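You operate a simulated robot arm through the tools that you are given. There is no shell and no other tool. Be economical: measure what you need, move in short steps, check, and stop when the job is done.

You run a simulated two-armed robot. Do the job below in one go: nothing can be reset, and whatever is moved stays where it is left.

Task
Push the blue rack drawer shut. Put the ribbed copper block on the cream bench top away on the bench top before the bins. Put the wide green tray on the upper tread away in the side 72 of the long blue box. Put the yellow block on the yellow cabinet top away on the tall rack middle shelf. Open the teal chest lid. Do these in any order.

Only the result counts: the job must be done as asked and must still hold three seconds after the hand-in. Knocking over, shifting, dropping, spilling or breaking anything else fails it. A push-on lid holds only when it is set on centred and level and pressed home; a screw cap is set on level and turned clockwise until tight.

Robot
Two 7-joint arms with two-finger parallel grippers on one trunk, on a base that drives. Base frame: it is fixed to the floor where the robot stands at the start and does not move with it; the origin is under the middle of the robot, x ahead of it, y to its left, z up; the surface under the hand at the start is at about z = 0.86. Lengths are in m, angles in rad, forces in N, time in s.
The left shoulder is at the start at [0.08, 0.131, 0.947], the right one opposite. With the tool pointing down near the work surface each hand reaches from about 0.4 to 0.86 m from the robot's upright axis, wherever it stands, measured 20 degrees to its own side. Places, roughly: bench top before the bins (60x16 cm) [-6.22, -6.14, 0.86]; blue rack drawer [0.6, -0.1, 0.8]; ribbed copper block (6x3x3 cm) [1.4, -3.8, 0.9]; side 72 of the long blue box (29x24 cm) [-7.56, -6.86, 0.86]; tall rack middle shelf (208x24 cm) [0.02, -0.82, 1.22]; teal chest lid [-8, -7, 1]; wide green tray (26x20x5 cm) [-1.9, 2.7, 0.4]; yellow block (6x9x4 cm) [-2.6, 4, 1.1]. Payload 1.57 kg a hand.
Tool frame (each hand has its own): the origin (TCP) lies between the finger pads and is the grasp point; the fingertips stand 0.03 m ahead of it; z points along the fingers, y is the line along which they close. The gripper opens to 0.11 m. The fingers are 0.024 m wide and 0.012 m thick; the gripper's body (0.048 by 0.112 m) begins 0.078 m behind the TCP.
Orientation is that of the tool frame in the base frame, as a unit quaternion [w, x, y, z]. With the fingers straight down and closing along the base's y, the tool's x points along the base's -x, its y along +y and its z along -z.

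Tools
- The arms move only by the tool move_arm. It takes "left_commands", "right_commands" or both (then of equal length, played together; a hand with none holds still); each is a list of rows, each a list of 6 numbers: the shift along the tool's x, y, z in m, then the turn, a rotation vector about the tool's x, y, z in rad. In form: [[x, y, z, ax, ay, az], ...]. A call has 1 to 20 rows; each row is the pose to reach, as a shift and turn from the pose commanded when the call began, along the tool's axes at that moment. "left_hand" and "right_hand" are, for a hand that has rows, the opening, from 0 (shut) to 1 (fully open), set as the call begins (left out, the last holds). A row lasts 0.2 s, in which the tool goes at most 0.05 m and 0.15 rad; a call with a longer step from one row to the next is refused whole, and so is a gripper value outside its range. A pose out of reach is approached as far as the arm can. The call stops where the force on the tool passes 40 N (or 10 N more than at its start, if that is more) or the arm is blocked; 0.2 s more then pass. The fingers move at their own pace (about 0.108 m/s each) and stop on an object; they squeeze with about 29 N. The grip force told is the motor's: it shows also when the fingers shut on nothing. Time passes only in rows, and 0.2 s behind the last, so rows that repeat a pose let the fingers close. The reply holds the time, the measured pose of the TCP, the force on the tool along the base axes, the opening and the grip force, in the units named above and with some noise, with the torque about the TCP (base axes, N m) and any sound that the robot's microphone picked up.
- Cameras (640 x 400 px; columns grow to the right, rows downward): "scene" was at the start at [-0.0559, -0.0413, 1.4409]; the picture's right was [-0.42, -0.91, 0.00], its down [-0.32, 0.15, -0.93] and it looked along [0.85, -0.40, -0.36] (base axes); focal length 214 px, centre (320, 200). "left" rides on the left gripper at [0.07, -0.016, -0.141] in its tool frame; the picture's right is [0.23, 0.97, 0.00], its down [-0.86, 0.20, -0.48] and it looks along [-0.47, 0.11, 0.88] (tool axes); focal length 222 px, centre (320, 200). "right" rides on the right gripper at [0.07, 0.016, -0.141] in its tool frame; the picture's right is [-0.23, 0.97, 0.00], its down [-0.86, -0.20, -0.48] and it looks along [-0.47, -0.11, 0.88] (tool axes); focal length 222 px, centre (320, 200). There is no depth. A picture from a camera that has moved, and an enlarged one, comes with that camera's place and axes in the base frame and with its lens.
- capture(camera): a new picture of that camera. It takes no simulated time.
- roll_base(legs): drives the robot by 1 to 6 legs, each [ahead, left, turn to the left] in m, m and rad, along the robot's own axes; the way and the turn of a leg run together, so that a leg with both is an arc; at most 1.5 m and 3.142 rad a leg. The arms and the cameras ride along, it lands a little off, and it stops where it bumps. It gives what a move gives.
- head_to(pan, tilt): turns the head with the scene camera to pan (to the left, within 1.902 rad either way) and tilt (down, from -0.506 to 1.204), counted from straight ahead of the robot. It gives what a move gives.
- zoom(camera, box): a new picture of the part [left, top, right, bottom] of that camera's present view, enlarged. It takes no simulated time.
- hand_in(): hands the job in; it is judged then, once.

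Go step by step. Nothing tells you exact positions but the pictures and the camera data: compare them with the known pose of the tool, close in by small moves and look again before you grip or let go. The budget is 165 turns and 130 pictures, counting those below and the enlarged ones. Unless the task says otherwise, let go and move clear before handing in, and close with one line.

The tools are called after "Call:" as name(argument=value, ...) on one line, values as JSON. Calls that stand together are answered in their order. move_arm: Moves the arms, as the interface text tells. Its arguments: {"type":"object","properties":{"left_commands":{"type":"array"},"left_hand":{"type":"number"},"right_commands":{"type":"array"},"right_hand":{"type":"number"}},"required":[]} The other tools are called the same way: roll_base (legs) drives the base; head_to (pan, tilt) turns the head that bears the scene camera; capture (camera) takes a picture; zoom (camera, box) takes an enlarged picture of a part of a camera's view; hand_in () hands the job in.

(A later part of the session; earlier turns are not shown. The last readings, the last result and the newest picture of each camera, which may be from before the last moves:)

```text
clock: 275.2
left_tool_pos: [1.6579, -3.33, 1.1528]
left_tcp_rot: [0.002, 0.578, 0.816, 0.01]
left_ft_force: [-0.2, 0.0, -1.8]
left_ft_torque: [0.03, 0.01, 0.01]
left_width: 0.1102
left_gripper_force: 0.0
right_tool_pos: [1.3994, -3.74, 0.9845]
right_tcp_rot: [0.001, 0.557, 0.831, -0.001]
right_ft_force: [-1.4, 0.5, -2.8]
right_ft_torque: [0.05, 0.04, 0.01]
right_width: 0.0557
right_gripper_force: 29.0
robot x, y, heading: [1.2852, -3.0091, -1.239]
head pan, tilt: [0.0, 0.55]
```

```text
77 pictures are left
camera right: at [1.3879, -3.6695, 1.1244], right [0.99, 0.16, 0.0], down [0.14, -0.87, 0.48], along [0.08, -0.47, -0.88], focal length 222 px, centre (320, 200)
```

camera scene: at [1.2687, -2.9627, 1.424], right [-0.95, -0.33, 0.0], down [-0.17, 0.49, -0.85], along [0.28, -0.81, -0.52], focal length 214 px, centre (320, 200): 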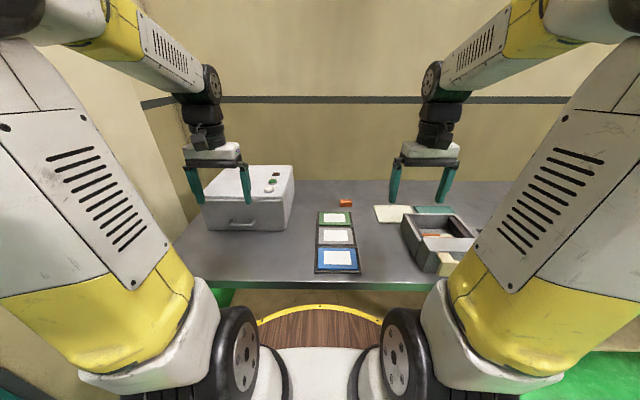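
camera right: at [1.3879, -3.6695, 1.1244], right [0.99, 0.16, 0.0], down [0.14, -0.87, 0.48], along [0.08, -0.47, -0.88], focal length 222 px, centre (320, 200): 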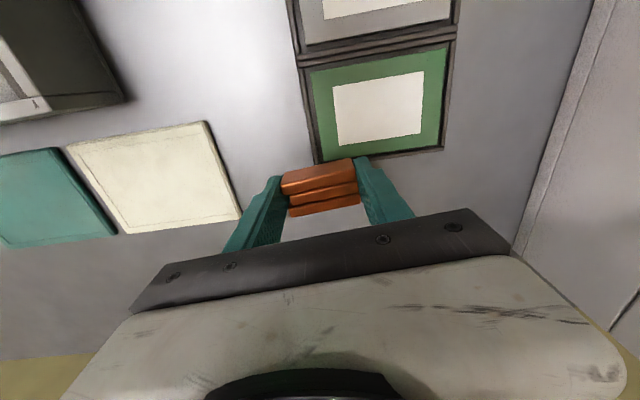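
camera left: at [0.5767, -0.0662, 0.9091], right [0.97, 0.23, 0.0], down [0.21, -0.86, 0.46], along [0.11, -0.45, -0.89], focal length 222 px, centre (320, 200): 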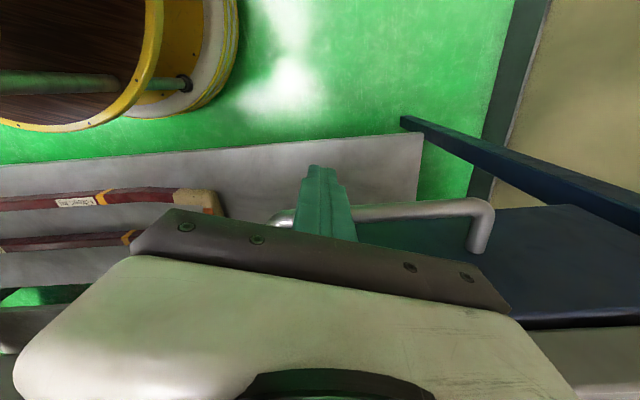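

The copper block is held. I'll pull the hand back, reverse out and go back down the aisle to the bin bench.

Call:
move_arm(right_commands=[[0, 0, -0.04, 0, 0, 0], [0.02, -0.02, -0.08, 0, 0, 0], [0.05, -0.04, -0.11, 0, 0, 0], [0.09, -0.06, -0.13, 0, 0, 0], [0.13, -0.08, -0.15, 0, 0, 0], [0.17, -0.09, -0.16, 0, 0, 0], [0.21, -0.1, -0.16, 0, 0, 0], [0.25, -0.1, -0.16, 0, 0, 0], [0.29, -0.1, -0.16, 0, 0, 0]])

Call:
roll_base(legs=[[-0.6, 0, 0], [0, 0, -1.58], [1.5, 0, 0], [1.5, 0, 0], [1.5, 0, 0]])

Call:
head_to(pan=0.2, tilt=0.25)

Call:
capture(camera="scene")

```text
clock: 277.2
left_tool_pos: [1.6562, -3.3294, 1.1511]
left_tcp_rot: [0.003, 0.579, 0.816, 0.009]
left_ft_force: [0.2, 0.5, 0.1]
left_ft_torque: [0.01, 0.04, 0.02]
left_width: 0.1099
left_gripper_force: 0.0
right_tool_pos: [1.1982, -3.5077, 1.1448]
right_tcp_rot: [0.0, 0.557, 0.83, -0.001]
right_ft_force: [-0.4, -0.3, -3.8]
right_ft_torque: [0.07, 0.02, -0.01]
right_width: 0.0556
right_gripper_force: 29.3
robot x, y, heading: [1.2875, -3.009, -1.238]
head pan, tilt: [0.0, 0.55]
```

```text
clock: 305.4
left_tool_pos: [-3.4762, -4.2902, 1.1527]
left_tcp_rot: [0.008, 0.985, 0.171, 0.005]
left_ft_force: [-1.4, -0.6, 0.7]
left_ft_torque: [0.04, -0.01, 0.0]
left_width: 0.1101
left_gripper_force: 0.0
right_tool_pos: [-3.6578, -3.8337, 1.1448]
right_tcp_rot: [0.0, 0.981, 0.196, 0.0]
right_ft_force: [-0.1, 0.5, -3.1]
right_ft_torque: [0.02, -0.01, 0.01]
right_width: 0.0554
right_gripper_force: 28.7
robot x, y, heading: [-3.1574, -3.9172, -2.801]
head pan, tilt: [0.0, 0.55]
```

```text
clock: 306.2
left_tool_pos: [-3.4759, -4.2894, 1.1528]
left_tcp_rot: [0.008, 0.985, 0.171, 0.005]
left_ft_force: [-0.6, 0.5, 0.0]
left_ft_torque: [0.0, -0.01, 0.0]
left_width: 0.1102
left_gripper_force: 0.0
right_tool_pos: [-3.6576, -3.8323, 1.1447]
right_tcp_rot: [0.0, 0.98, 0.197, 0.0]
right_ft_force: [-0.7, -0.4, -1.8]
right_ft_torque: [-0.01, 0.01, 0.02]
right_width: 0.0555
right_gripper_force: 28.8
robot x, y, heading: [-3.1526, -3.9171, -2.802]
head pan, tilt: [0.201, 0.25]
```

```text
76 pictures are left
camera scene: at [-3.1056, -3.9194, 1.4516], right [-0.51, 0.86, 0.0], down [0.21, 0.13, -0.97], along [-0.83, -0.5, -0.25], focal length 214 px, centre (320, 200)
```

scene: 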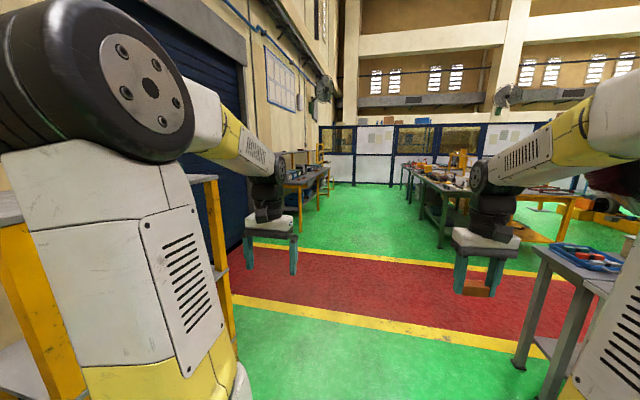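

Call:
roll_base(legs=[[1.5, 0, -0.02], [1.3, 0, 0], [0.6, 0, 0], [0, 0, 1.57]])

Call:
head_to(pan=0, tilt=0.35)

Call:
capture(camera="scene")

Call:
head_to(pan=-0.8, tilt=0.35)

Call:
capture(camera="scene")

```text
clock: 326.6
left_tool_pos: [-6.0187, -5.2901, 1.1527]
left_tcp_rot: [0.003, 0.579, 0.815, 0.01]
left_ft_force: [0.2, 0.5, 0.6]
left_ft_torque: [0.0, -0.03, 0.01]
left_width: 0.1098
left_gripper_force: 0.1
right_tool_pos: [-6.4773, -5.4688, 1.1452]
right_tcp_rot: [0.001, 0.557, 0.831, 0.0]
right_ft_force: [-0.2, -0.3, -3.0]
right_ft_torque: [0.01, 0.04, -0.01]
right_width: 0.0555
right_gripper_force: 29.5
robot x, y, heading: [-6.3918, -4.9678, -1.237]
head pan, tilt: [0.201, 0.25]
```

```text
clock: 327.4
left_tool_pos: [-6.0182, -5.2903, 1.1531]
left_tcp_rot: [0.003, 0.578, 0.816, 0.009]
left_ft_force: [0.2, -0.9, 0.0]
left_ft_torque: [0.01, 0.0, 0.0]
left_width: 0.1099
left_gripper_force: 0.1
right_tool_pos: [-6.4773, -5.4693, 1.1449]
right_tcp_rot: [0.0, 0.557, 0.831, 0.0]
right_ft_force: [-0.1, 0.3, -3.0]
right_ft_torque: [0.02, 0.01, -0.01]
right_width: 0.0555
right_gripper_force: 28.9
robot x, y, heading: [-6.3905, -4.9694, -1.235]
head pan, tilt: [0.0, 0.351]
```

```text
75 pictures are left
camera scene: at [-6.4054, -4.9267, 1.4422], right [-0.95, -0.33, 0.0], down [-0.11, 0.32, -0.94], along [0.31, -0.89, -0.34], focal length 214 px, centre (320, 200)
```

scene: 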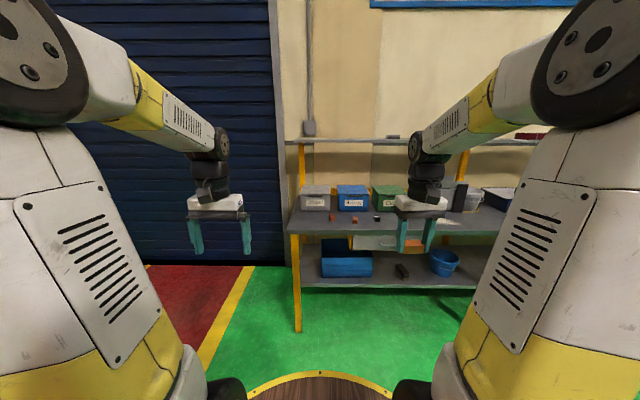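

```text
clock: 328.5
left_tool_pos: [-6.0183, -5.2907, 1.1528]
left_tcp_rot: [0.003, 0.578, 0.816, 0.009]
left_ft_force: [-0.8, 0.4, 0.2]
left_ft_torque: [-0.03, 0.03, 0.01]
left_width: 0.1101
left_gripper_force: 0.1
right_tool_pos: [-6.4776, -5.4684, 1.1446]
right_tcp_rot: [0.001, 0.557, 0.831, -0.001]
right_ft_force: [0.6, -0.5, -2.6]
right_ft_torque: [0.03, 0.01, -0.01]
right_width: 0.0558
right_gripper_force: 28.8
robot x, y, heading: [-6.3924, -4.9695, -1.239]
head pan, tilt: [-0.799, 0.351]
```

```text
74 pictures are left
camera scene: at [-6.4777, -4.9218, 1.4422], right [-0.89, 0.45, 0.0], down [0.15, 0.31, -0.94], along [-0.42, -0.84, -0.34], focal length 214 px, centre (320, 200)
```

scene: 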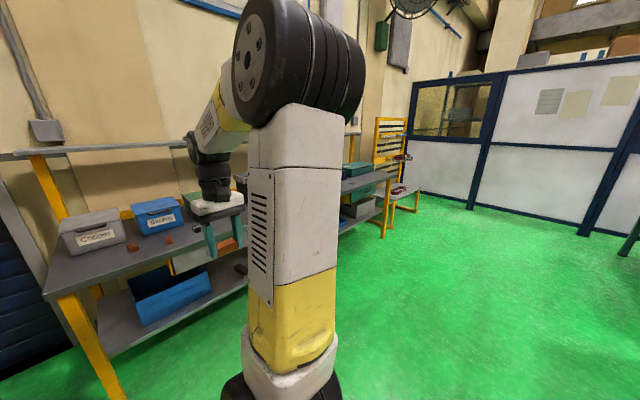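

Call:
head_to(pan=0.1, tilt=0.4)

Call:
zoom(camera="scene", box=[280, 120, 520, 270])

```text
clock: 329.7
left_tool_pos: [-6.0181, -5.2891, 1.1536]
left_tcp_rot: [0.001, 0.579, 0.815, 0.009]
left_ft_force: [-0.1, 0.1, 0.1]
left_ft_torque: [-0.01, -0.02, 0.01]
left_width: 0.1098
left_gripper_force: 0.1
right_tool_pos: [-6.4764, -5.4696, 1.1458]
right_tcp_rot: [0.0, 0.557, 0.831, 0.0]
right_ft_force: [-0.6, 0.6, -2.9]
right_ft_torque: [0.02, -0.01, 0.03]
right_width: 0.0558
right_gripper_force: 29.2
robot x, y, heading: [-6.3896, -4.9713, -1.237]
head pan, tilt: [0.099, 0.4]
```

```text
2.67 times, centred on (400, 195) of scene
camera zoom: at [-6.3971, -4.9229, 1.4377], right [-0.91, -0.42, 0.0], down [-0.16, 0.35, -0.92], along [0.38, -0.84, -0.39], focal length 572 px, centre (107, 213)
```

zoom: 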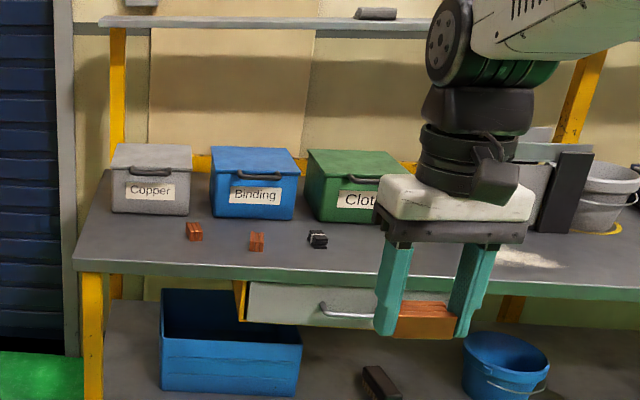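

The bins stand ahead with three small pieces before them. I'll place the copper block to the right of the black piece, still in front of the bins; first move closer.

Call:
roll_base(legs=[[0.4, -0.3, 0]])

Call:
move_arm(right_commands=[[-0.04, 0.015, 0, 0, 0, 0.02], [-0.08, 0.03, 0, 0, 0, 0.05], [-0.12, 0.045, 0.02, 0, 0, 0.055], [-0.16, 0.06, 0.04, 0, 0, 0.055], [-0.2, 0.075, 0.06, 0, 0, 0.055], [-0.235, 0.085, 0.09, 0, 0, 0.055]])

Call:
capture(camera="right")

Call:
capture(camera="scene")

```text
clock: 332.6
left_tool_pos: [-6.1692, -5.7657, 1.152]
left_tcp_rot: [0.002, 0.577, 0.817, 0.009]
left_ft_force: [0.5, -0.6, 0.0]
left_ft_torque: [0.0, -0.01, -0.01]
left_width: 0.1096
left_gripper_force: 0.0
right_tool_pos: [-6.6282, -5.9458, 1.1447]
right_tcp_rot: [0.0, 0.556, 0.831, 0.0]
right_ft_force: [1.3, -0.3, -3.2]
right_ft_torque: [0.01, 0.0, 0.02]
right_width: 0.0555
right_gripper_force: 29.1
robot x, y, heading: [-6.547, -5.4447, -1.233]
head pan, tilt: [0.099, 0.4]
```

```text
clock: 334.1
left_tool_pos: [-6.1704, -5.7648, 1.1534]
left_tcp_rot: [0.002, 0.577, 0.817, 0.01]
left_ft_force: [-0.4, 0.5, 0.0]
left_ft_torque: [-0.04, -0.02, 0.0]
left_width: 0.11
left_gripper_force: 0.1
right_tool_pos: [-6.4604, -6.1292, 1.0529]
right_tcp_rot: [0.0, 0.578, 0.816, -0.001]
right_ft_force: [-0.5, 0.5, -2.7]
right_ft_torque: [0.0, -0.03, 0.01]
right_width: 0.0556
right_gripper_force: 28.5
robot x, y, heading: [-6.5421, -5.4418, -1.233]
head pan, tilt: [0.099, 0.4]
```

```text
72 pictures are left
camera right: at [-6.468, -6.0588, 1.1941], right [0.99, 0.11, 0.0], down [0.09, -0.87, 0.48], along [0.05, -0.48, -0.88], focal length 222 px, centre (320, 200)
```

right: 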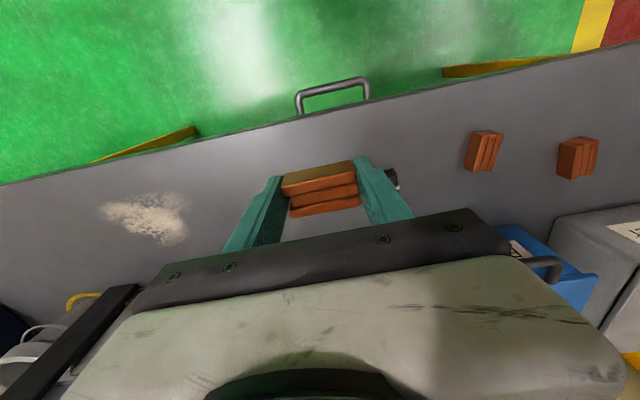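

```text
71 pictures are left
camera scene: at [-6.5504, -5.3985, 1.4377], right [-0.91, -0.42, 0.0], down [-0.16, 0.35, -0.92], along [0.39, -0.84, -0.39], focal length 214 px, centre (320, 200)
```

scene: 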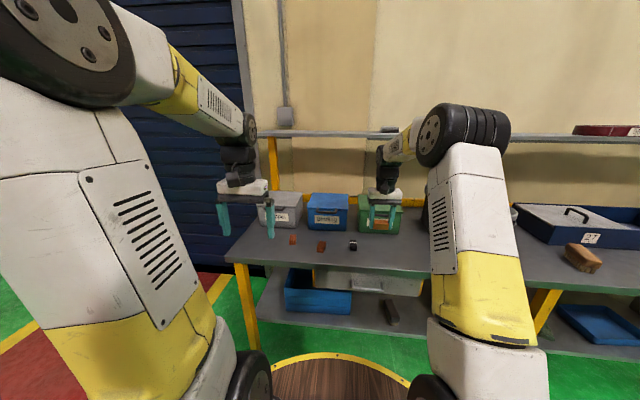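

Call:
move_arm(right_commands=[[-0.03, -0.003, 0.03, 0, 0, 0], [-0.057, -0.006, 0.06, 0, 0, 0], [-0.057, -0.006, 0.1, 0, 0, 0], [-0.057, -0.006, 0.135, 0, 0, 0], [-0.057, -0.006, 0.148, 0, 0, 0], [-0.057, -0.006, 0.154, 0, 0, 0], [-0.057, -0.006, 0.159, 0, 0, 0], [-0.057, -0.006, 0.163, 0, 0, 0]])

Call:
zoom(camera="scene", box=[260, 180, 460, 305])

```text
clock: 335.9
left_tool_pos: [-6.169, -5.765, 1.1534]
left_tcp_rot: [0.001, 0.577, 0.817, 0.01]
left_ft_force: [-0.9, -0.6, 0.2]
left_ft_torque: [0.02, 0.03, 0.02]
left_width: 0.1097
left_gripper_force: 0.0
right_tool_pos: [-6.4461, -6.1863, 0.893]
right_tcp_rot: [0.001, 0.578, 0.816, -0.001]
right_ft_force: [0.6, 0.1, -3.0]
right_ft_torque: [-0.02, 0.0, 0.03]
right_width: 0.0556
right_gripper_force: 29.0
robot x, y, heading: [-6.5383, -5.4458, -1.237]
head pan, tilt: [0.099, 0.4]
```

```text
3.20 times, centred on (360, 242) of scene
camera zoom: at [-6.5501, -5.3989, 1.4377], right [-0.91, -0.42, 0.0], down [-0.16, 0.35, -0.92], along [0.39, -0.84, -0.39], focal length 686 px, centre (192, 64)
```

zoom: 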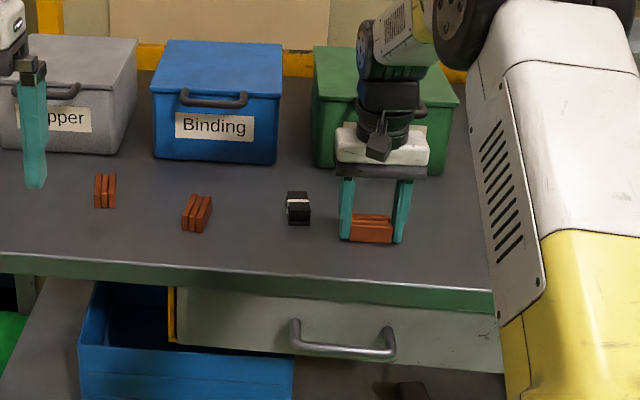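

Call:
move_arm(right_commands=[[0, 0, 0.003, 0, 0, 0], [0, 0, 0.005, 0, 0, 0]])

Call:
move_arm(right_commands=[[0, 0, 0, 0, 0, 0], [0, 0, 0, 0, 0, 0], [0, 0, -0.03, 0, 0, 0], [0, 0, -0.07, 0, 0, 0], [0, 0, -0.11, 0, 0, 0], [0.04, 0, -0.14, 0, 0, 0], [0.08, 0, -0.17, 0, 0, 0]], right_hand=0.75)

Call:
zoom(camera="scene", box=[260, 180, 460, 305])

```text
clock: 336.4
left_tool_pos: [-6.1707, -5.7644, 1.1536]
left_tcp_rot: [0.003, 0.577, 0.816, 0.009]
left_ft_force: [0.2, 0.1, -0.6]
left_ft_torque: [-0.01, -0.03, 0.05]
left_width: 0.1101
left_gripper_force: 0.0
right_tool_pos: [-6.446, -6.1866, 0.8899]
right_tcp_rot: [0.001, 0.579, 0.815, -0.002]
right_ft_force: [-2.3, 5.1, 17.2]
right_ft_torque: [0.41, 0.09, 0.08]
right_width: 0.0555
right_gripper_force: 28.9
robot x, y, heading: [-6.5436, -5.4464, -1.241]
head pan, tilt: [0.099, 0.4]
```

```text
clock: 338.1
left_tool_pos: [-6.1698, -5.766, 1.1529]
left_tcp_rot: [0.003, 0.577, 0.816, 0.009]
left_ft_force: [1.0, -0.3, -0.7]
left_ft_torque: [0.05, 0.0, 0.01]
left_width: 0.11
left_gripper_force: 0.0
right_tool_pos: [-6.4707, -6.1103, 1.0562]
right_tcp_rot: [0.0, 0.578, 0.816, 0.0]
right_ft_force: [0.1, 0.4, 0.1]
right_ft_torque: [0.05, 0.03, 0.02]
right_width: 0.0826
right_gripper_force: 0.1
robot x, y, heading: [-6.5434, -5.4422, -1.234]
head pan, tilt: [0.099, 0.4]
```

```text
3.20 times, centred on (360, 242) of scene
camera zoom: at [-6.5499, -5.3994, 1.4377], right [-0.91, -0.42, 0.0], down [-0.16, 0.35, -0.92], along [0.39, -0.84, -0.39], focal length 686 px, centre (192, 64)
```

zoom: 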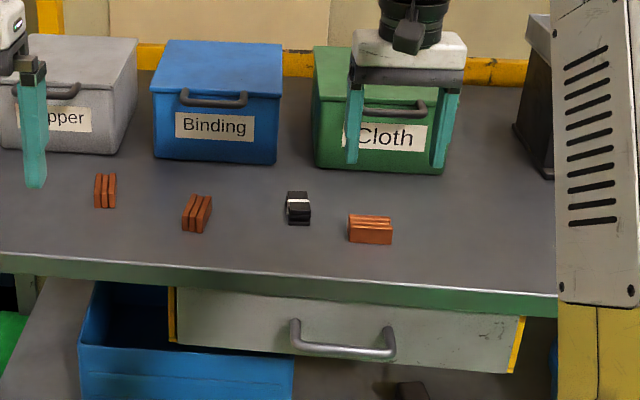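

The copper block is placed. Now I'll retract, back off and strafe right to view the long blue box and the teal chest.

Call:
move_arm(right_commands=[[0.04, -0.01, -0.02, 0, 0, 0], [0.08, -0.02, -0.04, 0, 0, 0], [0.12, -0.04, -0.06, 0, 0, 0], [0.16, -0.06, -0.08, 0, 0, 0], [0.2, -0.08, -0.09, 0, 0, 0]], right_hand=1)

Call:
roll_base(legs=[[-0.45, 0, 0], [0, -1.4, -0.01]])

Call:
head_to(pan=0, tilt=0.4)

Call:
capture(camera="scene")

```text
clock: 339.2
left_tool_pos: [-6.1695, -5.7643, 1.1534]
left_tcp_rot: [0.002, 0.577, 0.817, 0.009]
left_ft_force: [-0.3, -0.6, 0.3]
left_ft_torque: [0.03, 0.0, -0.01]
left_width: 0.1101
left_gripper_force: 0.0
right_tool_pos: [-6.6143, -5.9478, 1.1486]
right_tcp_rot: [0.001, 0.578, 0.816, 0.0]
right_ft_force: [-1.5, -0.9, 0.0]
right_ft_torque: [0.05, 0.01, 0.0]
right_width: 0.11
right_gripper_force: 0.0
robot x, y, heading: [-6.5416, -5.4419, -1.234]
head pan, tilt: [0.099, 0.4]
```

```text
clock: 348.6
left_tool_pos: [-7.6613, -5.807, 1.1523]
left_tcp_rot: [0.002, 0.581, 0.814, 0.009]
left_ft_force: [-0.7, 1.6, -0.8]
left_ft_torque: [-0.02, 0.02, -0.01]
left_width: 0.1099
left_gripper_force: 0.1
right_tool_pos: [-8.1055, -5.9862, 1.1478]
right_tcp_rot: [0.001, 0.583, 0.813, -0.001]
right_ft_force: [0.6, -0.3, 0.5]
right_ft_torque: [0.04, -0.03, 0.04]
right_width: 0.11
right_gripper_force: 0.1
robot x, y, heading: [-8.0293, -5.4828, -1.246]
head pan, tilt: [0.099, 0.4]
```

```text
clock: 349.3
left_tool_pos: [-7.6607, -5.8076, 1.1533]
left_tcp_rot: [0.002, 0.581, 0.814, 0.009]
left_ft_force: [-0.3, 0.3, -0.3]
left_ft_torque: [-0.02, 0.02, 0.02]
left_width: 0.1098
left_gripper_force: 0.0
right_tool_pos: [-8.1063, -5.985, 1.1483]
right_tcp_rot: [0.0, 0.583, 0.813, 0.0]
right_ft_force: [0.3, -0.8, -0.1]
right_ft_torque: [0.02, 0.02, -0.01]
right_width: 0.11
right_gripper_force: 0.1
robot x, y, heading: [-8.0297, -5.4824, -1.248]
head pan, tilt: [0.0, 0.4]
```

```text
68 pictures are left
camera scene: at [-8.0449, -5.4404, 1.4377], right [-0.95, -0.32, 0.0], down [-0.12, 0.37, -0.92], along [0.29, -0.87, -0.39], focal length 214 px, centre (320, 200)
```

scene: 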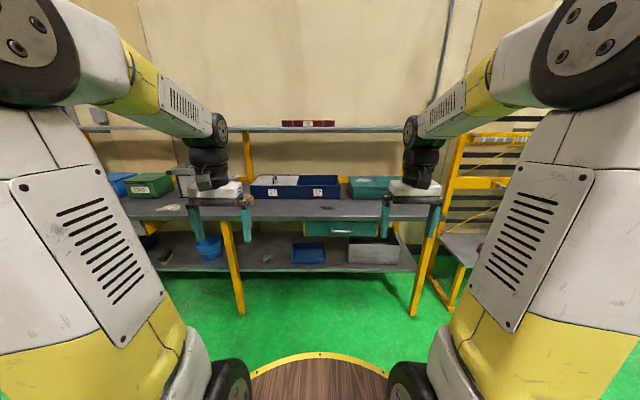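

Call:
zoom(camera="scene", box=[220, 140, 420, 265])

```text
3.20 times, centred on (320, 202) of scene
camera zoom: at [-8.0449, -5.4404, 1.4377], right [-0.95, -0.32, 0.0], down [-0.12, 0.37, -0.92], along [0.29, -0.87, -0.39], focal length 686 px, centre (320, 192)
```

zoom: 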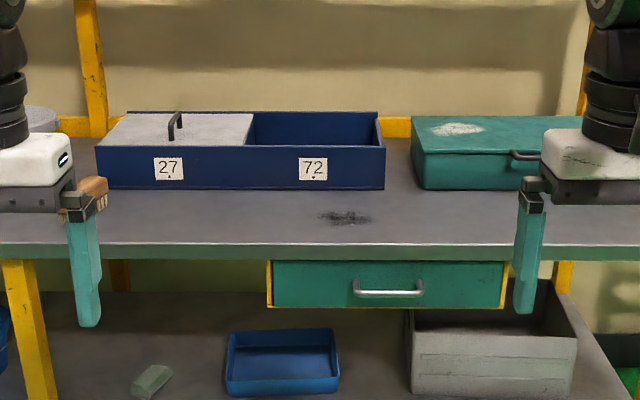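

The long blue box has side 72 open on the right; the teal chest with a front handle is to its right. I'll move nearer to the chest.

Call:
roll_base(legs=[[0.35, -0.3, 0]])

Call:
head_to(pan=0, tilt=0.5)

Call:
capture(camera="scene")

Call:
zoom(camera="scene", box=[220, 120, 420, 245])

```text
clock: 352.1
left_tool_pos: [-7.8374, -6.2346, 1.154]
left_tcp_rot: [0.002, 0.582, 0.813, 0.009]
left_ft_force: [0.5, 0.2, -0.2]
left_ft_torque: [-0.01, 0.01, 0.0]
left_width: 0.1098
left_gripper_force: 0.1
right_tool_pos: [-8.2829, -6.4113, 1.1469]
right_tcp_rot: [0.001, 0.584, 0.811, -0.001]
right_ft_force: [0.2, 0.6, 0.2]
right_ft_torque: [0.0, -0.02, -0.04]
right_width: 0.1101
right_gripper_force: 0.1
robot x, y, heading: [-8.2028, -5.9078, -1.25]
head pan, tilt: [0.0, 0.4]
```

```text
clock: 352.7
left_tool_pos: [-7.8373, -6.2342, 1.1528]
left_tcp_rot: [0.003, 0.583, 0.813, 0.01]
left_ft_force: [-0.1, 0.7, -0.1]
left_ft_torque: [0.01, 0.01, -0.02]
left_width: 0.1101
left_gripper_force: 0.0
right_tool_pos: [-8.2835, -6.4121, 1.1489]
right_tcp_rot: [0.001, 0.585, 0.811, -0.001]
right_ft_force: [-0.4, -0.9, 0.4]
right_ft_torque: [0.0, 0.0, 0.03]
right_width: 0.1102
right_gripper_force: 0.2
robot x, y, heading: [-8.2041, -5.9106, -1.25]
head pan, tilt: [0.0, 0.499]
```

```text
66 pictures are left
camera scene: at [-8.2219, -5.8649, 1.4286], right [-0.95, -0.32, 0.0], down [-0.15, 0.45, -0.88], along [0.28, -0.83, -0.48], focal length 214 px, centre (320, 200)
```

scene: 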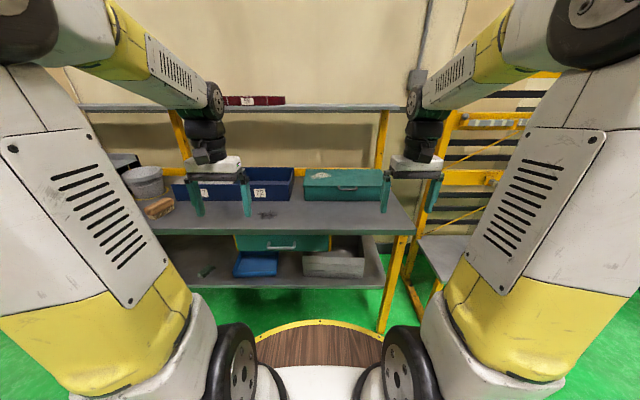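

```text
3.20 times, centred on (320, 182) of scene
camera zoom: at [-8.2219, -5.8649, 1.4286], right [-0.95, -0.32, 0.0], down [-0.15, 0.45, -0.88], along [0.28, -0.83, -0.48], focal length 686 px, centre (320, 256)
```

zoom: 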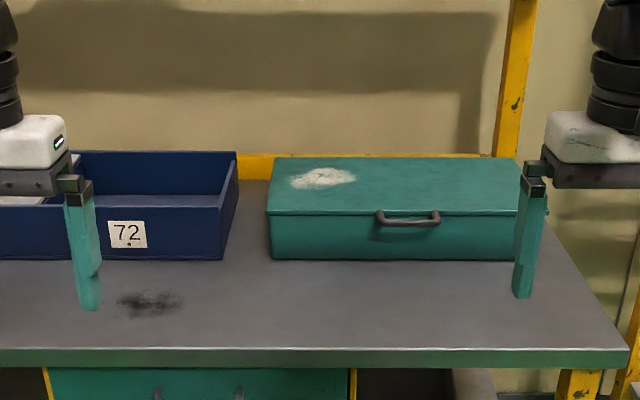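

The chest lid's handle bar sticks out at about z = 0.95 from the front edge, hinge at the back. I'll move up and turn the right hand so the fingers point forward, one above and one below the bar.

Call:
roll_base(legs=[[0.28, 0, 0]])

Call:
move_arm(right_commands=[[-0.016, 0.009, 0.003, 0, 0, -0.143], [-0.032, 0.018, 0.006, 0, 0, -0.286], [-0.048, 0.027, 0.009, 0, 0, -0.429], [-0.064, 0.036, 0.012, 0, 0, -0.571], [-0.08, 0.045, 0.015, 0, 0, -0.714], [-0.096, 0.054, 0.018, 0, 0, -0.857], [-0.112, 0.063, 0.021, 0, 0, -1.0], [-0.128, 0.072, 0.024, 0, 0, -1.143], [-0.144, 0.08, 0.027, 0, 0, -1.285], [-0.16, 0.09, 0.03, 0, 0, -1.428], [-0.17, 0.097, 0.03, 0, 0, -1.571]], right_hand=0.4)

Call:
move_arm(right_commands=[[0, 0, 0, 0.143, 0, 0], [0, 0, 0, 0.286, 0, 0], [0, 0, 0, 0.429, 0, 0], [0, 0, 0, 0.571, 0, 0], [0, 0, 0, 0.714, 0, 0], [0, 0, 0, 0.857, 0, 0], [0, 0, 0, 1.0, 0, 0], [0, 0, 0, 1.143, 0, 0], [0, 0, 0, 1.285, 0, 0], [0, 0, 0, 1.428, 0, 0], [0, 0, 0, 1.571, 0, 0]])

Call:
capture(camera="scene")

Call:
capture(camera="right")

```text
clock: 354.7
left_tool_pos: [-7.7478, -6.5033, 1.1531]
left_tcp_rot: [0.002, 0.583, 0.812, 0.009]
left_ft_force: [0.3, -0.5, -0.5]
left_ft_torque: [-0.03, 0.0, -0.03]
left_width: 0.1101
left_gripper_force: 0.1
right_tool_pos: [-8.195, -6.6795, 1.1481]
right_tcp_rot: [0.0, 0.584, 0.812, -0.001]
right_ft_force: [0.1, -0.2, 0.2]
right_ft_torque: [0.02, -0.01, 0.02]
right_width: 0.11
right_gripper_force: 0.0
robot x, y, heading: [-8.1157, -6.1766, -1.251]
head pan, tilt: [0.0, 0.499]
```

```text
clock: 357.1
left_tool_pos: [-7.7483, -6.5036, 1.1532]
left_tcp_rot: [0.003, 0.583, 0.812, 0.01]
left_ft_force: [-0.3, -0.2, -0.3]
left_ft_torque: [-0.03, 0.02, 0.02]
left_width: 0.1098
left_gripper_force: 0.1
right_tool_pos: [-8.0485, -6.8099, 1.1181]
right_tcp_rot: [0.0, -0.162, 0.987, 0.0]
right_ft_force: [0.0, 0.9, -0.5]
right_ft_torque: [-0.02, 0.02, -0.02]
right_width: 0.0439
right_gripper_force: 0.0
robot x, y, heading: [-8.1181, -6.1773, -1.247]
head pan, tilt: [0.0, 0.499]
```

```text
clock: 359.5
left_tool_pos: [-7.7476, -6.5033, 1.1528]
left_tcp_rot: [0.002, 0.583, 0.812, 0.008]
left_ft_force: [0.3, -0.1, -1.1]
left_ft_torque: [0.01, 0.07, 0.0]
left_width: 0.1098
left_gripper_force: 0.1
right_tool_pos: [-8.048, -6.8096, 1.1186]
right_tcp_rot: [0.105, -0.122, 0.745, -0.647]
right_ft_force: [0.7, -0.2, 0.2]
right_ft_torque: [0.02, 0.01, -0.06]
right_width: 0.0441
right_gripper_force: 0.0
right hand out of reach, approached as far as the arm can: row 7, 11
robot x, y, heading: [-8.1166, -6.1746, -1.25]
head pan, tilt: [0.0, 0.499]
```

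```text
64 pictures are left
camera scene: at [-8.1317, -6.134, 1.4285], right [-0.95, -0.32, 0.0], down [-0.15, 0.45, -0.88], along [0.28, -0.83, -0.48], focal length 214 px, centre (320, 200)
```

scene: 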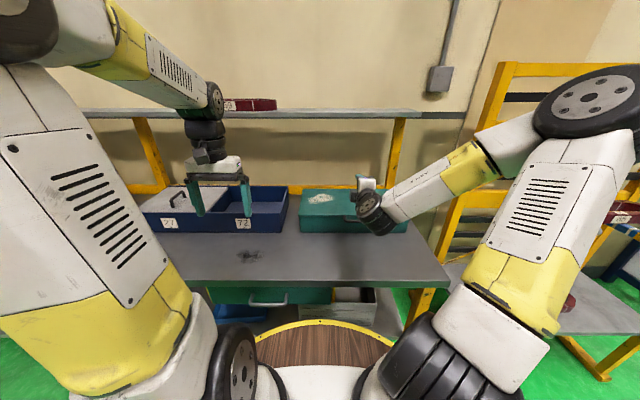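

```text
63 pictures are left
camera right: at [-8.1597, -6.6981, 1.1203], right [0.17, 0.2, -0.96], down [0.67, 0.7, 0.26], along [0.72, -0.69, -0.02], focal length 222 px, centre (320, 200)
```

right: 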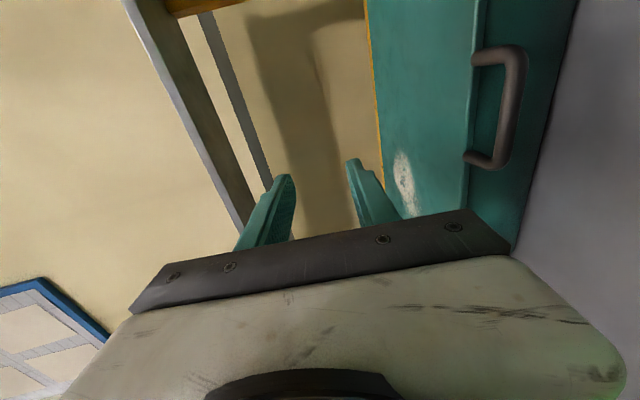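

The wrist view confirms the bar at about (-8.05, -6.84, 0.953). I'll back the base a little, lower the hand to bar height, and check.

Call:
roll_base(legs=[[-0.12, 0, 0]])

Call:
move_arm(right_commands=[[0, 0.04, 0.012, 0.03, 0, 0], [0, 0.08, 0.024, 0.06, 0, 0], [0, 0.12, 0.035, 0.09, 0, 0], [0, 0.15, 0.045, 0.1, 0, 0], [0, 0.162, 0.053, 0.1, 0, 0]])

Call:
capture(camera="right")

Call:
zoom(camera="scene", box=[260, 150, 460, 275])

```text
clock: 360.7
left_tool_pos: [-7.787, -6.3889, 1.1526]
left_tcp_rot: [0.003, 0.583, 0.812, 0.01]
left_ft_force: [0.4, 0.5, 0.9]
left_ft_torque: [0.02, 0.04, 0.03]
left_width: 0.1097
left_gripper_force: 0.1
right_tool_pos: [-8.0881, -6.695, 1.1188]
right_tcp_rot: [0.105, -0.122, 0.746, -0.647]
right_ft_force: [-0.2, -0.5, -1.0]
right_ft_torque: [0.01, 0.03, -0.01]
right_width: 0.0441
right_gripper_force: 0.2
robot x, y, heading: [-8.1549, -6.065, -1.249]
head pan, tilt: [0.0, 0.499]
```

```text
clock: 361.9
left_tool_pos: [-7.7865, -6.3872, 1.152]
left_tcp_rot: [0.001, 0.583, 0.812, 0.009]
left_ft_force: [0.1, 0.4, -0.7]
left_ft_torque: [0.02, 0.0, -0.01]
left_width: 0.1096
left_gripper_force: 0.0
right_tool_pos: [-8.0874, -6.6978, 1.1077]
right_tcp_rot: [0.106, -0.121, 0.744, -0.649]
right_ft_force: [0.2, -0.3, -0.2]
right_ft_torque: [0.0, 0.01, 0.03]
right_width: 0.0439
right_gripper_force: 0.0
right hand out of reach, approached as far as the arm can: row 1, 2, 3, 4, 5
robot x, y, heading: [-8.1534, -6.066, -1.249]
head pan, tilt: [0.0, 0.499]
```

```text
62 pictures are left
camera right: at [-8.1985, -6.5849, 1.1087], right [0.17, 0.2, -0.97], down [0.67, 0.7, 0.26], along [0.72, -0.69, -0.01], focal length 222 px, centre (320, 200)
```

right: 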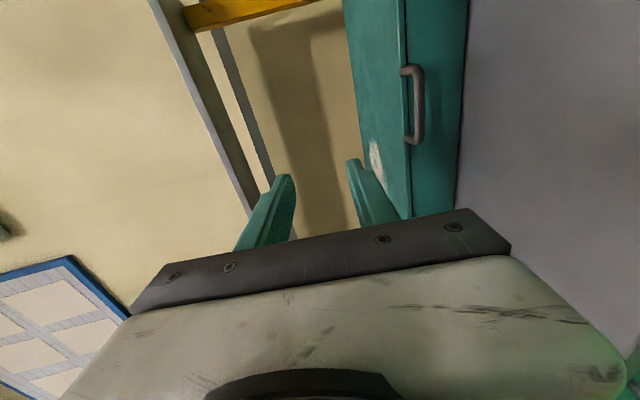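

```text
3.20 times, centred on (360, 212) of scene
camera zoom: at [-8.1707, -6.0189, 1.4285], right [-0.95, -0.32, 0.0], down [-0.15, 0.45, -0.88], along [0.28, -0.83, -0.48], focal length 686 px, centre (192, 160)
```

zoom: 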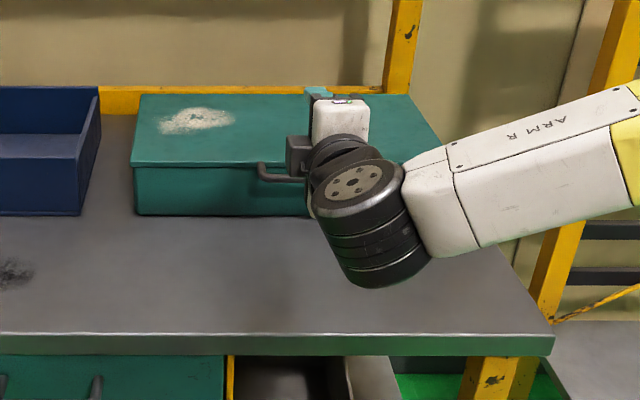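

The wrist is near a joint limit this close in. I'll back the base more and let the arm extend, with a bit more downward pitch.

Call:
roll_base(legs=[[-0.12, 0, 0]])

Call:
move_arm(right_commands=[[0, 0.0, 0.04, -0.08, 0, 0], [0, 0.0, 0.08, -0.16, 0, 0], [0, 0.0, 0.12, -0.24, 0, 0], [0, 0.04, 0.14, -0.28, 0, 0], [0, 0.08, 0.146, -0.28, 0, 0], [0, 0.12, 0.152, -0.28, 0, 0], [0, 0.145, 0.158, -0.28, 0, 0]])

```text
clock: 363.2
left_tool_pos: [-7.8246, -6.2742, 1.154]
left_tcp_rot: [0.003, 0.584, 0.812, 0.009]
left_ft_force: [0.0, 0.2, 0.8]
left_ft_torque: [-0.02, -0.01, 0.02]
left_width: 0.11
left_gripper_force: 0.1
right_tool_pos: [-8.1253, -6.5826, 1.1081]
right_tcp_rot: [0.106, -0.121, 0.743, -0.649]
right_ft_force: [0.0, 1.1, -0.3]
right_ft_torque: [0.02, -0.02, -0.04]
right_width: 0.0442
right_gripper_force: 0.1
robot x, y, heading: [-8.1916, -5.9496, -1.245]
head pan, tilt: [0.0, 0.499]
```

```text
clock: 364.8
left_tool_pos: [-7.8252, -6.2723, 1.1524]
left_tcp_rot: [0.002, 0.583, 0.812, 0.009]
left_ft_force: [0.3, 0.1, -0.4]
left_ft_torque: [0.0, -0.01, 0.02]
left_width: 0.11
left_gripper_force: 0.1
right_tool_pos: [-8.0817, -6.7125, 0.9424]
right_tcp_rot: [0.088, -0.135, 0.827, -0.539]
right_ft_force: [0.1, 0.2, 1.0]
right_ft_torque: [0.01, 0.01, 0.0]
right_width: 0.0441
right_gripper_force: 0.0
robot x, y, heading: [-8.1915, -5.9464, -1.247]
head pan, tilt: [0.0, 0.499]
```

Call:
capture(camera="right")

Call:
zoom(camera="scene", box=[260, 130, 420, 230])

```text
60 pictures are left
camera right: at [-8.1917, -6.606, 0.9828], right [0.09, 0.44, -0.89], down [0.7, 0.61, 0.38], along [0.71, -0.66, -0.25], focal length 222 px, centre (320, 200)
```

right: 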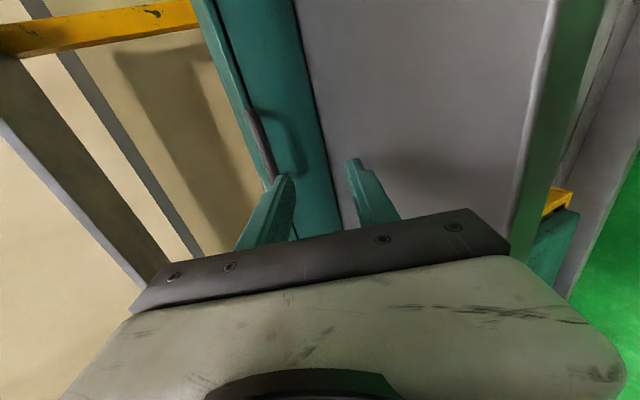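

```text
4.00 times, centred on (340, 180) of scene
camera zoom: at [-8.2089, -5.9037, 1.4285], right [-0.95, -0.32, 0.0], down [-0.15, 0.45, -0.88], along [0.28, -0.83, -0.48], focal length 858 px, centre (240, 280)
```

zoom: 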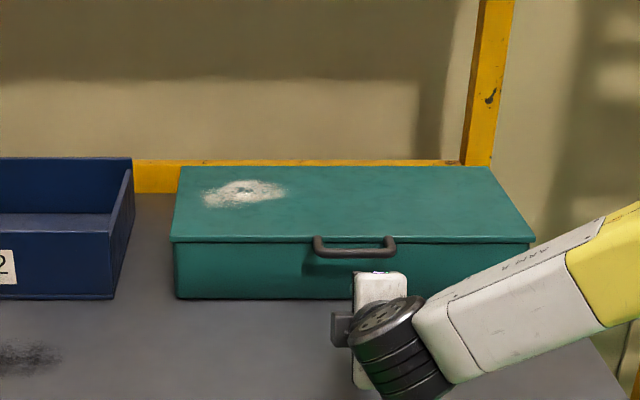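

Call:
move_arm(right_commands=[[0.005, -0.02, 0.0, 0, 0, 0], [0.005, -0.045, 0.01, 0, 0, 0], [0.005, -0.063, 0.035, 0, 0, 0], [0.005, -0.063, 0.06, 0, 0, 0]], right_hand=0.6)

Call:
capture(camera="right")

```text
clock: 365.8
left_tool_pos: [-7.8253, -6.2728, 1.1532]
left_tcp_rot: [0.002, 0.584, 0.812, 0.009]
left_ft_force: [-0.4, 0.3, 0.6]
left_ft_torque: [-0.04, -0.01, 0.02]
left_width: 0.11
left_gripper_force: 0.0
right_tool_pos: [-8.0612, -6.7903, 0.9765]
right_tcp_rot: [0.088, -0.135, 0.826, -0.54]
right_ft_force: [0.6, 0.9, -0.2]
right_ft_torque: [-0.04, 0.01, 0.02]
right_width: 0.0662
right_gripper_force: 0.1
robot x, y, heading: [-8.1925, -5.9475, -1.255]
head pan, tilt: [0.0, 0.499]
```

```text
58 pictures are left
camera right: at [-8.1705, -6.6843, 1.0171], right [0.09, 0.44, -0.89], down [0.7, 0.61, 0.38], along [0.71, -0.66, -0.25], focal length 222 px, centre (320, 200)
```

right: 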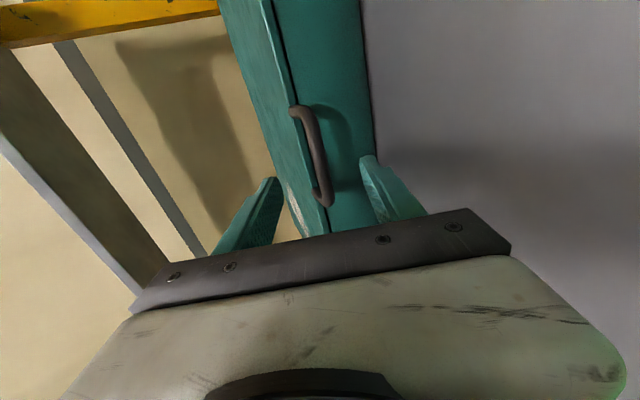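

Call:
move_arm(right_commands=[[0, 0, 0.02, 0, 0, 0], [0, 0, 0.04, 0, 0, 0]])

Call:
capture(camera="right")

```text
clock: 366.4
left_tool_pos: [-7.825, -6.2741, 1.1529]
left_tcp_rot: [0.002, 0.584, 0.812, 0.009]
left_ft_force: [-0.3, 0.5, -0.3]
left_ft_torque: [0.01, -0.05, 0.03]
left_width: 0.1098
left_gripper_force: 0.1
right_tool_pos: [-8.0482, -6.8261, 0.9608]
right_tcp_rot: [0.087, -0.134, 0.827, -0.54]
right_ft_force: [0.1, 0.4, 0.3]
right_ft_torque: [-0.01, -0.01, -0.01]
right_width: 0.0663
right_gripper_force: 0.0
robot x, y, heading: [-8.1913, -5.954, -1.251]
head pan, tilt: [0.0, 0.499]
```

```text
57 pictures are left
camera right: at [-8.1592, -6.7189, 1.0007], right [0.09, 0.44, -0.89], down [0.7, 0.61, 0.37], along [0.71, -0.66, -0.25], focal length 222 px, centre (320, 200)
```

right: 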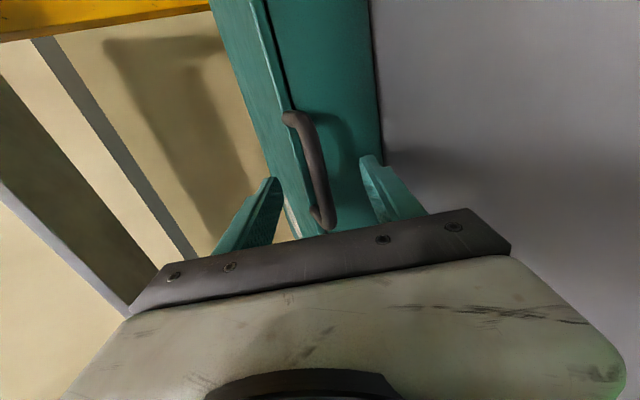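

The bar is between the fingers. I'll close them loosely around it and lift along the hinge arc.

Call:
move_arm(right_commands=[[0, 0, 0.004, 0, 0, 0], [0, 0, 0.004, 0, 0, 0], [0, 0, 0.004, 0, 0, 0], [0, -0.0184, -0.003, -0.035, 0, 0], [0, -0.0368, -0.0093, -0.07, 0, 0], [0, -0.056, -0.014, -0.1, 0, 0], [0, -0.0751, -0.0173, -0.14, 0, 0], [0, -0.0945, -0.019, -0.17, 0, 0], [0, -0.1141, -0.0199, -0.21, 0, 0]], right_hand=0.22)

Call:
capture(camera="scene")

Call:
capture(camera="right")

```text
clock: 368.4
left_tool_pos: [-7.8245, -6.2729, 1.1537]
left_tcp_rot: [0.002, 0.583, 0.812, 0.01]
left_ft_force: [-0.9, -0.8, -0.2]
left_ft_torque: [0.02, 0.01, -0.02]
left_width: 0.11
left_gripper_force: 0.0
right_tool_pos: [-8.0415, -6.8517, 1.0735]
right_tcp_rot: [0.074, -0.143, 0.878, -0.451]
right_ft_force: [-0.9, 1.5, -1.4]
right_ft_torque: [0.07, -0.02, -0.01]
right_width: 0.0267
right_gripper_force: 1.5
robot x, y, heading: [-8.193, -5.9506, -1.256]
head pan, tilt: [0.0, 0.499]
```

```text
56 pictures are left
camera scene: at [-8.2089, -5.9039, 1.4285], right [-0.95, -0.32, 0.0], down [-0.15, 0.45, -0.88], along [0.28, -0.83, -0.48], focal length 214 px, centre (320, 200)
```

scene: 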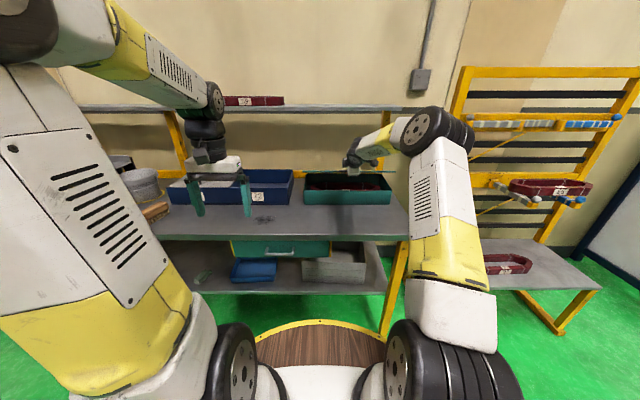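

```text
55 pictures are left
camera right: at [-8.1469, -6.756, 1.1413], right [0.03, 0.61, -0.79], down [0.72, 0.53, 0.44], along [0.69, -0.59, -0.42], focal length 222 px, centre (320, 200)
```

right: 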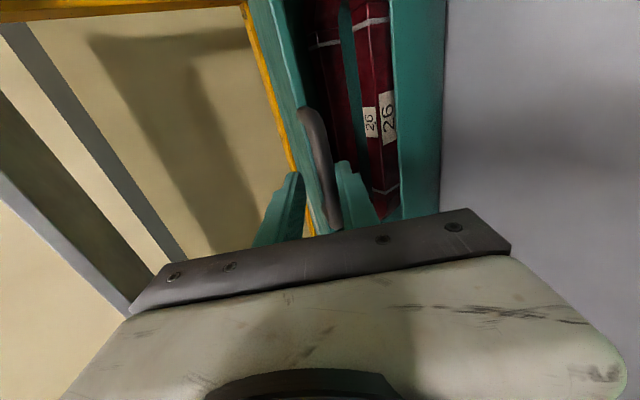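

The lid lifts easily. I'll continue to about 45°.

Call:
move_arm(right_commands=[[0, -0.0194, -0.003, -0.035, 0, 0], [0, -0.0387, -0.0055, -0.07, 0, 0], [0, -0.0582, -0.006, -0.1, 0, 0], [0, -0.0778, -0.0055, -0.1, 0, 0], [0, -0.097, -0.004, -0.1, 0, 0]])

Call:
zoom(camera="scene", box=[260, 100, 460, 225])

```text
clock: 369.6
left_tool_pos: [-7.8254, -6.2743, 1.1523]
left_tcp_rot: [0.002, 0.584, 0.812, 0.009]
left_ft_force: [-0.3, -0.3, 0.1]
left_ft_torque: [0.02, -0.02, 0.01]
left_width: 0.1101
left_gripper_force: 0.1
right_tool_pos: [-8.0233, -6.9018, 1.155]
right_tcp_rot: [0.066, -0.146, 0.9, -0.405]
right_ft_force: [0.8, 2.1, -2.6]
right_ft_torque: [0.05, -0.03, -0.06]
right_width: 0.0268
right_gripper_force: 1.3
robot x, y, heading: [-8.1953, -5.9488, -1.248]
head pan, tilt: [0.0, 0.499]
```

```text
3.20 times, centred on (360, 162) of scene
camera zoom: at [-8.209, -5.9039, 1.4285], right [-0.95, -0.32, 0.0], down [-0.15, 0.45, -0.88], along [0.28, -0.83, -0.48], focal length 686 px, centre (192, 320)
```

zoom: 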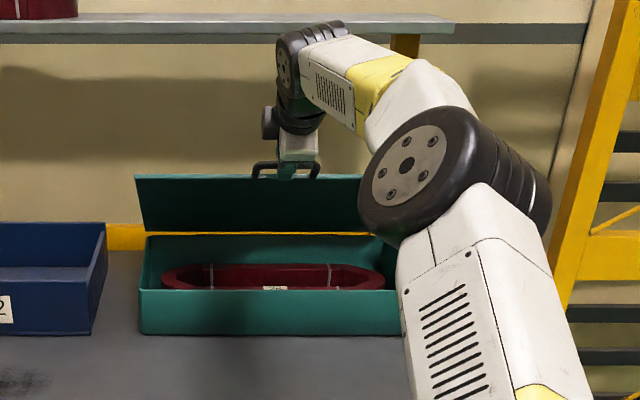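

I'll loosen the fingers so the lower one just carries the bar, drive forward 10 cm to push the lid on, then re-seat the hand upward.

Call:
move_arm(right_commands=[[0, 0, 0, 0, 0, 0], [0, 0, 0, 0, 0, 0]], right_hand=0.45)

Call:
roll_base(legs=[[0.1, 0, 0]])

Call:
zoom(camera="scene", box=[240, 100, 440, 225])

Call:
capture(camera="right")

```text
clock: 370.2
left_tool_pos: [-7.8255, -6.2727, 1.1527]
left_tcp_rot: [0.003, 0.583, 0.812, 0.009]
left_ft_force: [0.3, 0.1, 0.0]
left_ft_torque: [-0.01, 0.02, 0.01]
left_width: 0.1101
left_gripper_force: 0.0
right_tool_pos: [-8.0232, -6.9017, 1.1544]
right_tcp_rot: [0.066, -0.147, 0.9, -0.406]
right_ft_force: [0.2, 0.3, -0.4]
right_ft_torque: [-0.01, 0.03, -0.03]
right_width: 0.0493
right_gripper_force: 0.0
robot x, y, heading: [-8.1931, -5.9469, -1.249]
head pan, tilt: [0.0, 0.499]
```

```text
clock: 371.3
left_tool_pos: [-7.7934, -6.3696, 1.153]
left_tcp_rot: [0.003, 0.584, 0.812, 0.009]
left_ft_force: [0.2, 0.2, 0.7]
left_ft_torque: [0.0, 0.0, 0.01]
left_width: 0.1099
left_gripper_force: 0.0
right_tool_pos: [-7.9928, -6.998, 1.1539]
right_tcp_rot: [0.066, -0.147, 0.899, -0.406]
right_ft_force: [0.5, 0.3, 0.1]
right_ft_torque: [0.02, -0.03, -0.02]
right_width: 0.0495
right_gripper_force: 0.0
robot x, y, heading: [-8.1625, -6.0477, -1.247]
head pan, tilt: [0.0, 0.499]
```

```text
3.20 times, centred on (340, 162) of scene
camera zoom: at [-8.1771, -5.9997, 1.4285], right [-0.95, -0.32, 0.0], down [-0.15, 0.45, -0.88], along [0.28, -0.83, -0.48], focal length 686 px, centre (256, 320)
```

zoom: 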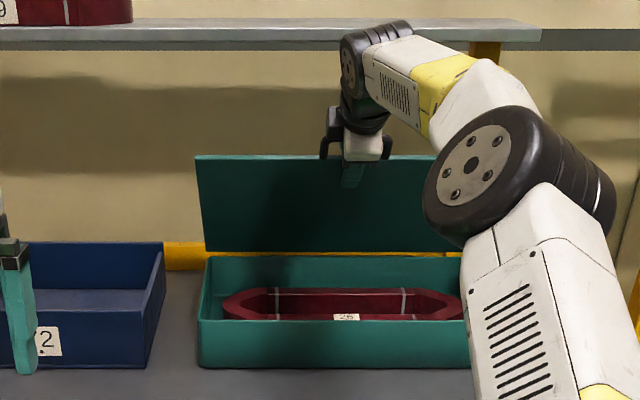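

```text
52 pictures are left
camera right: at [-8.0956, -6.9097, 1.2339], right [0.01, 0.68, -0.73], down [0.74, 0.49, 0.47], along [0.67, -0.54, -0.5], focal length 222 px, centre (320, 200)
```

right: 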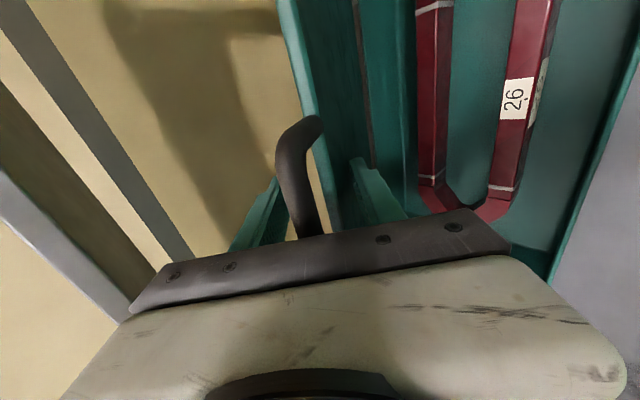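

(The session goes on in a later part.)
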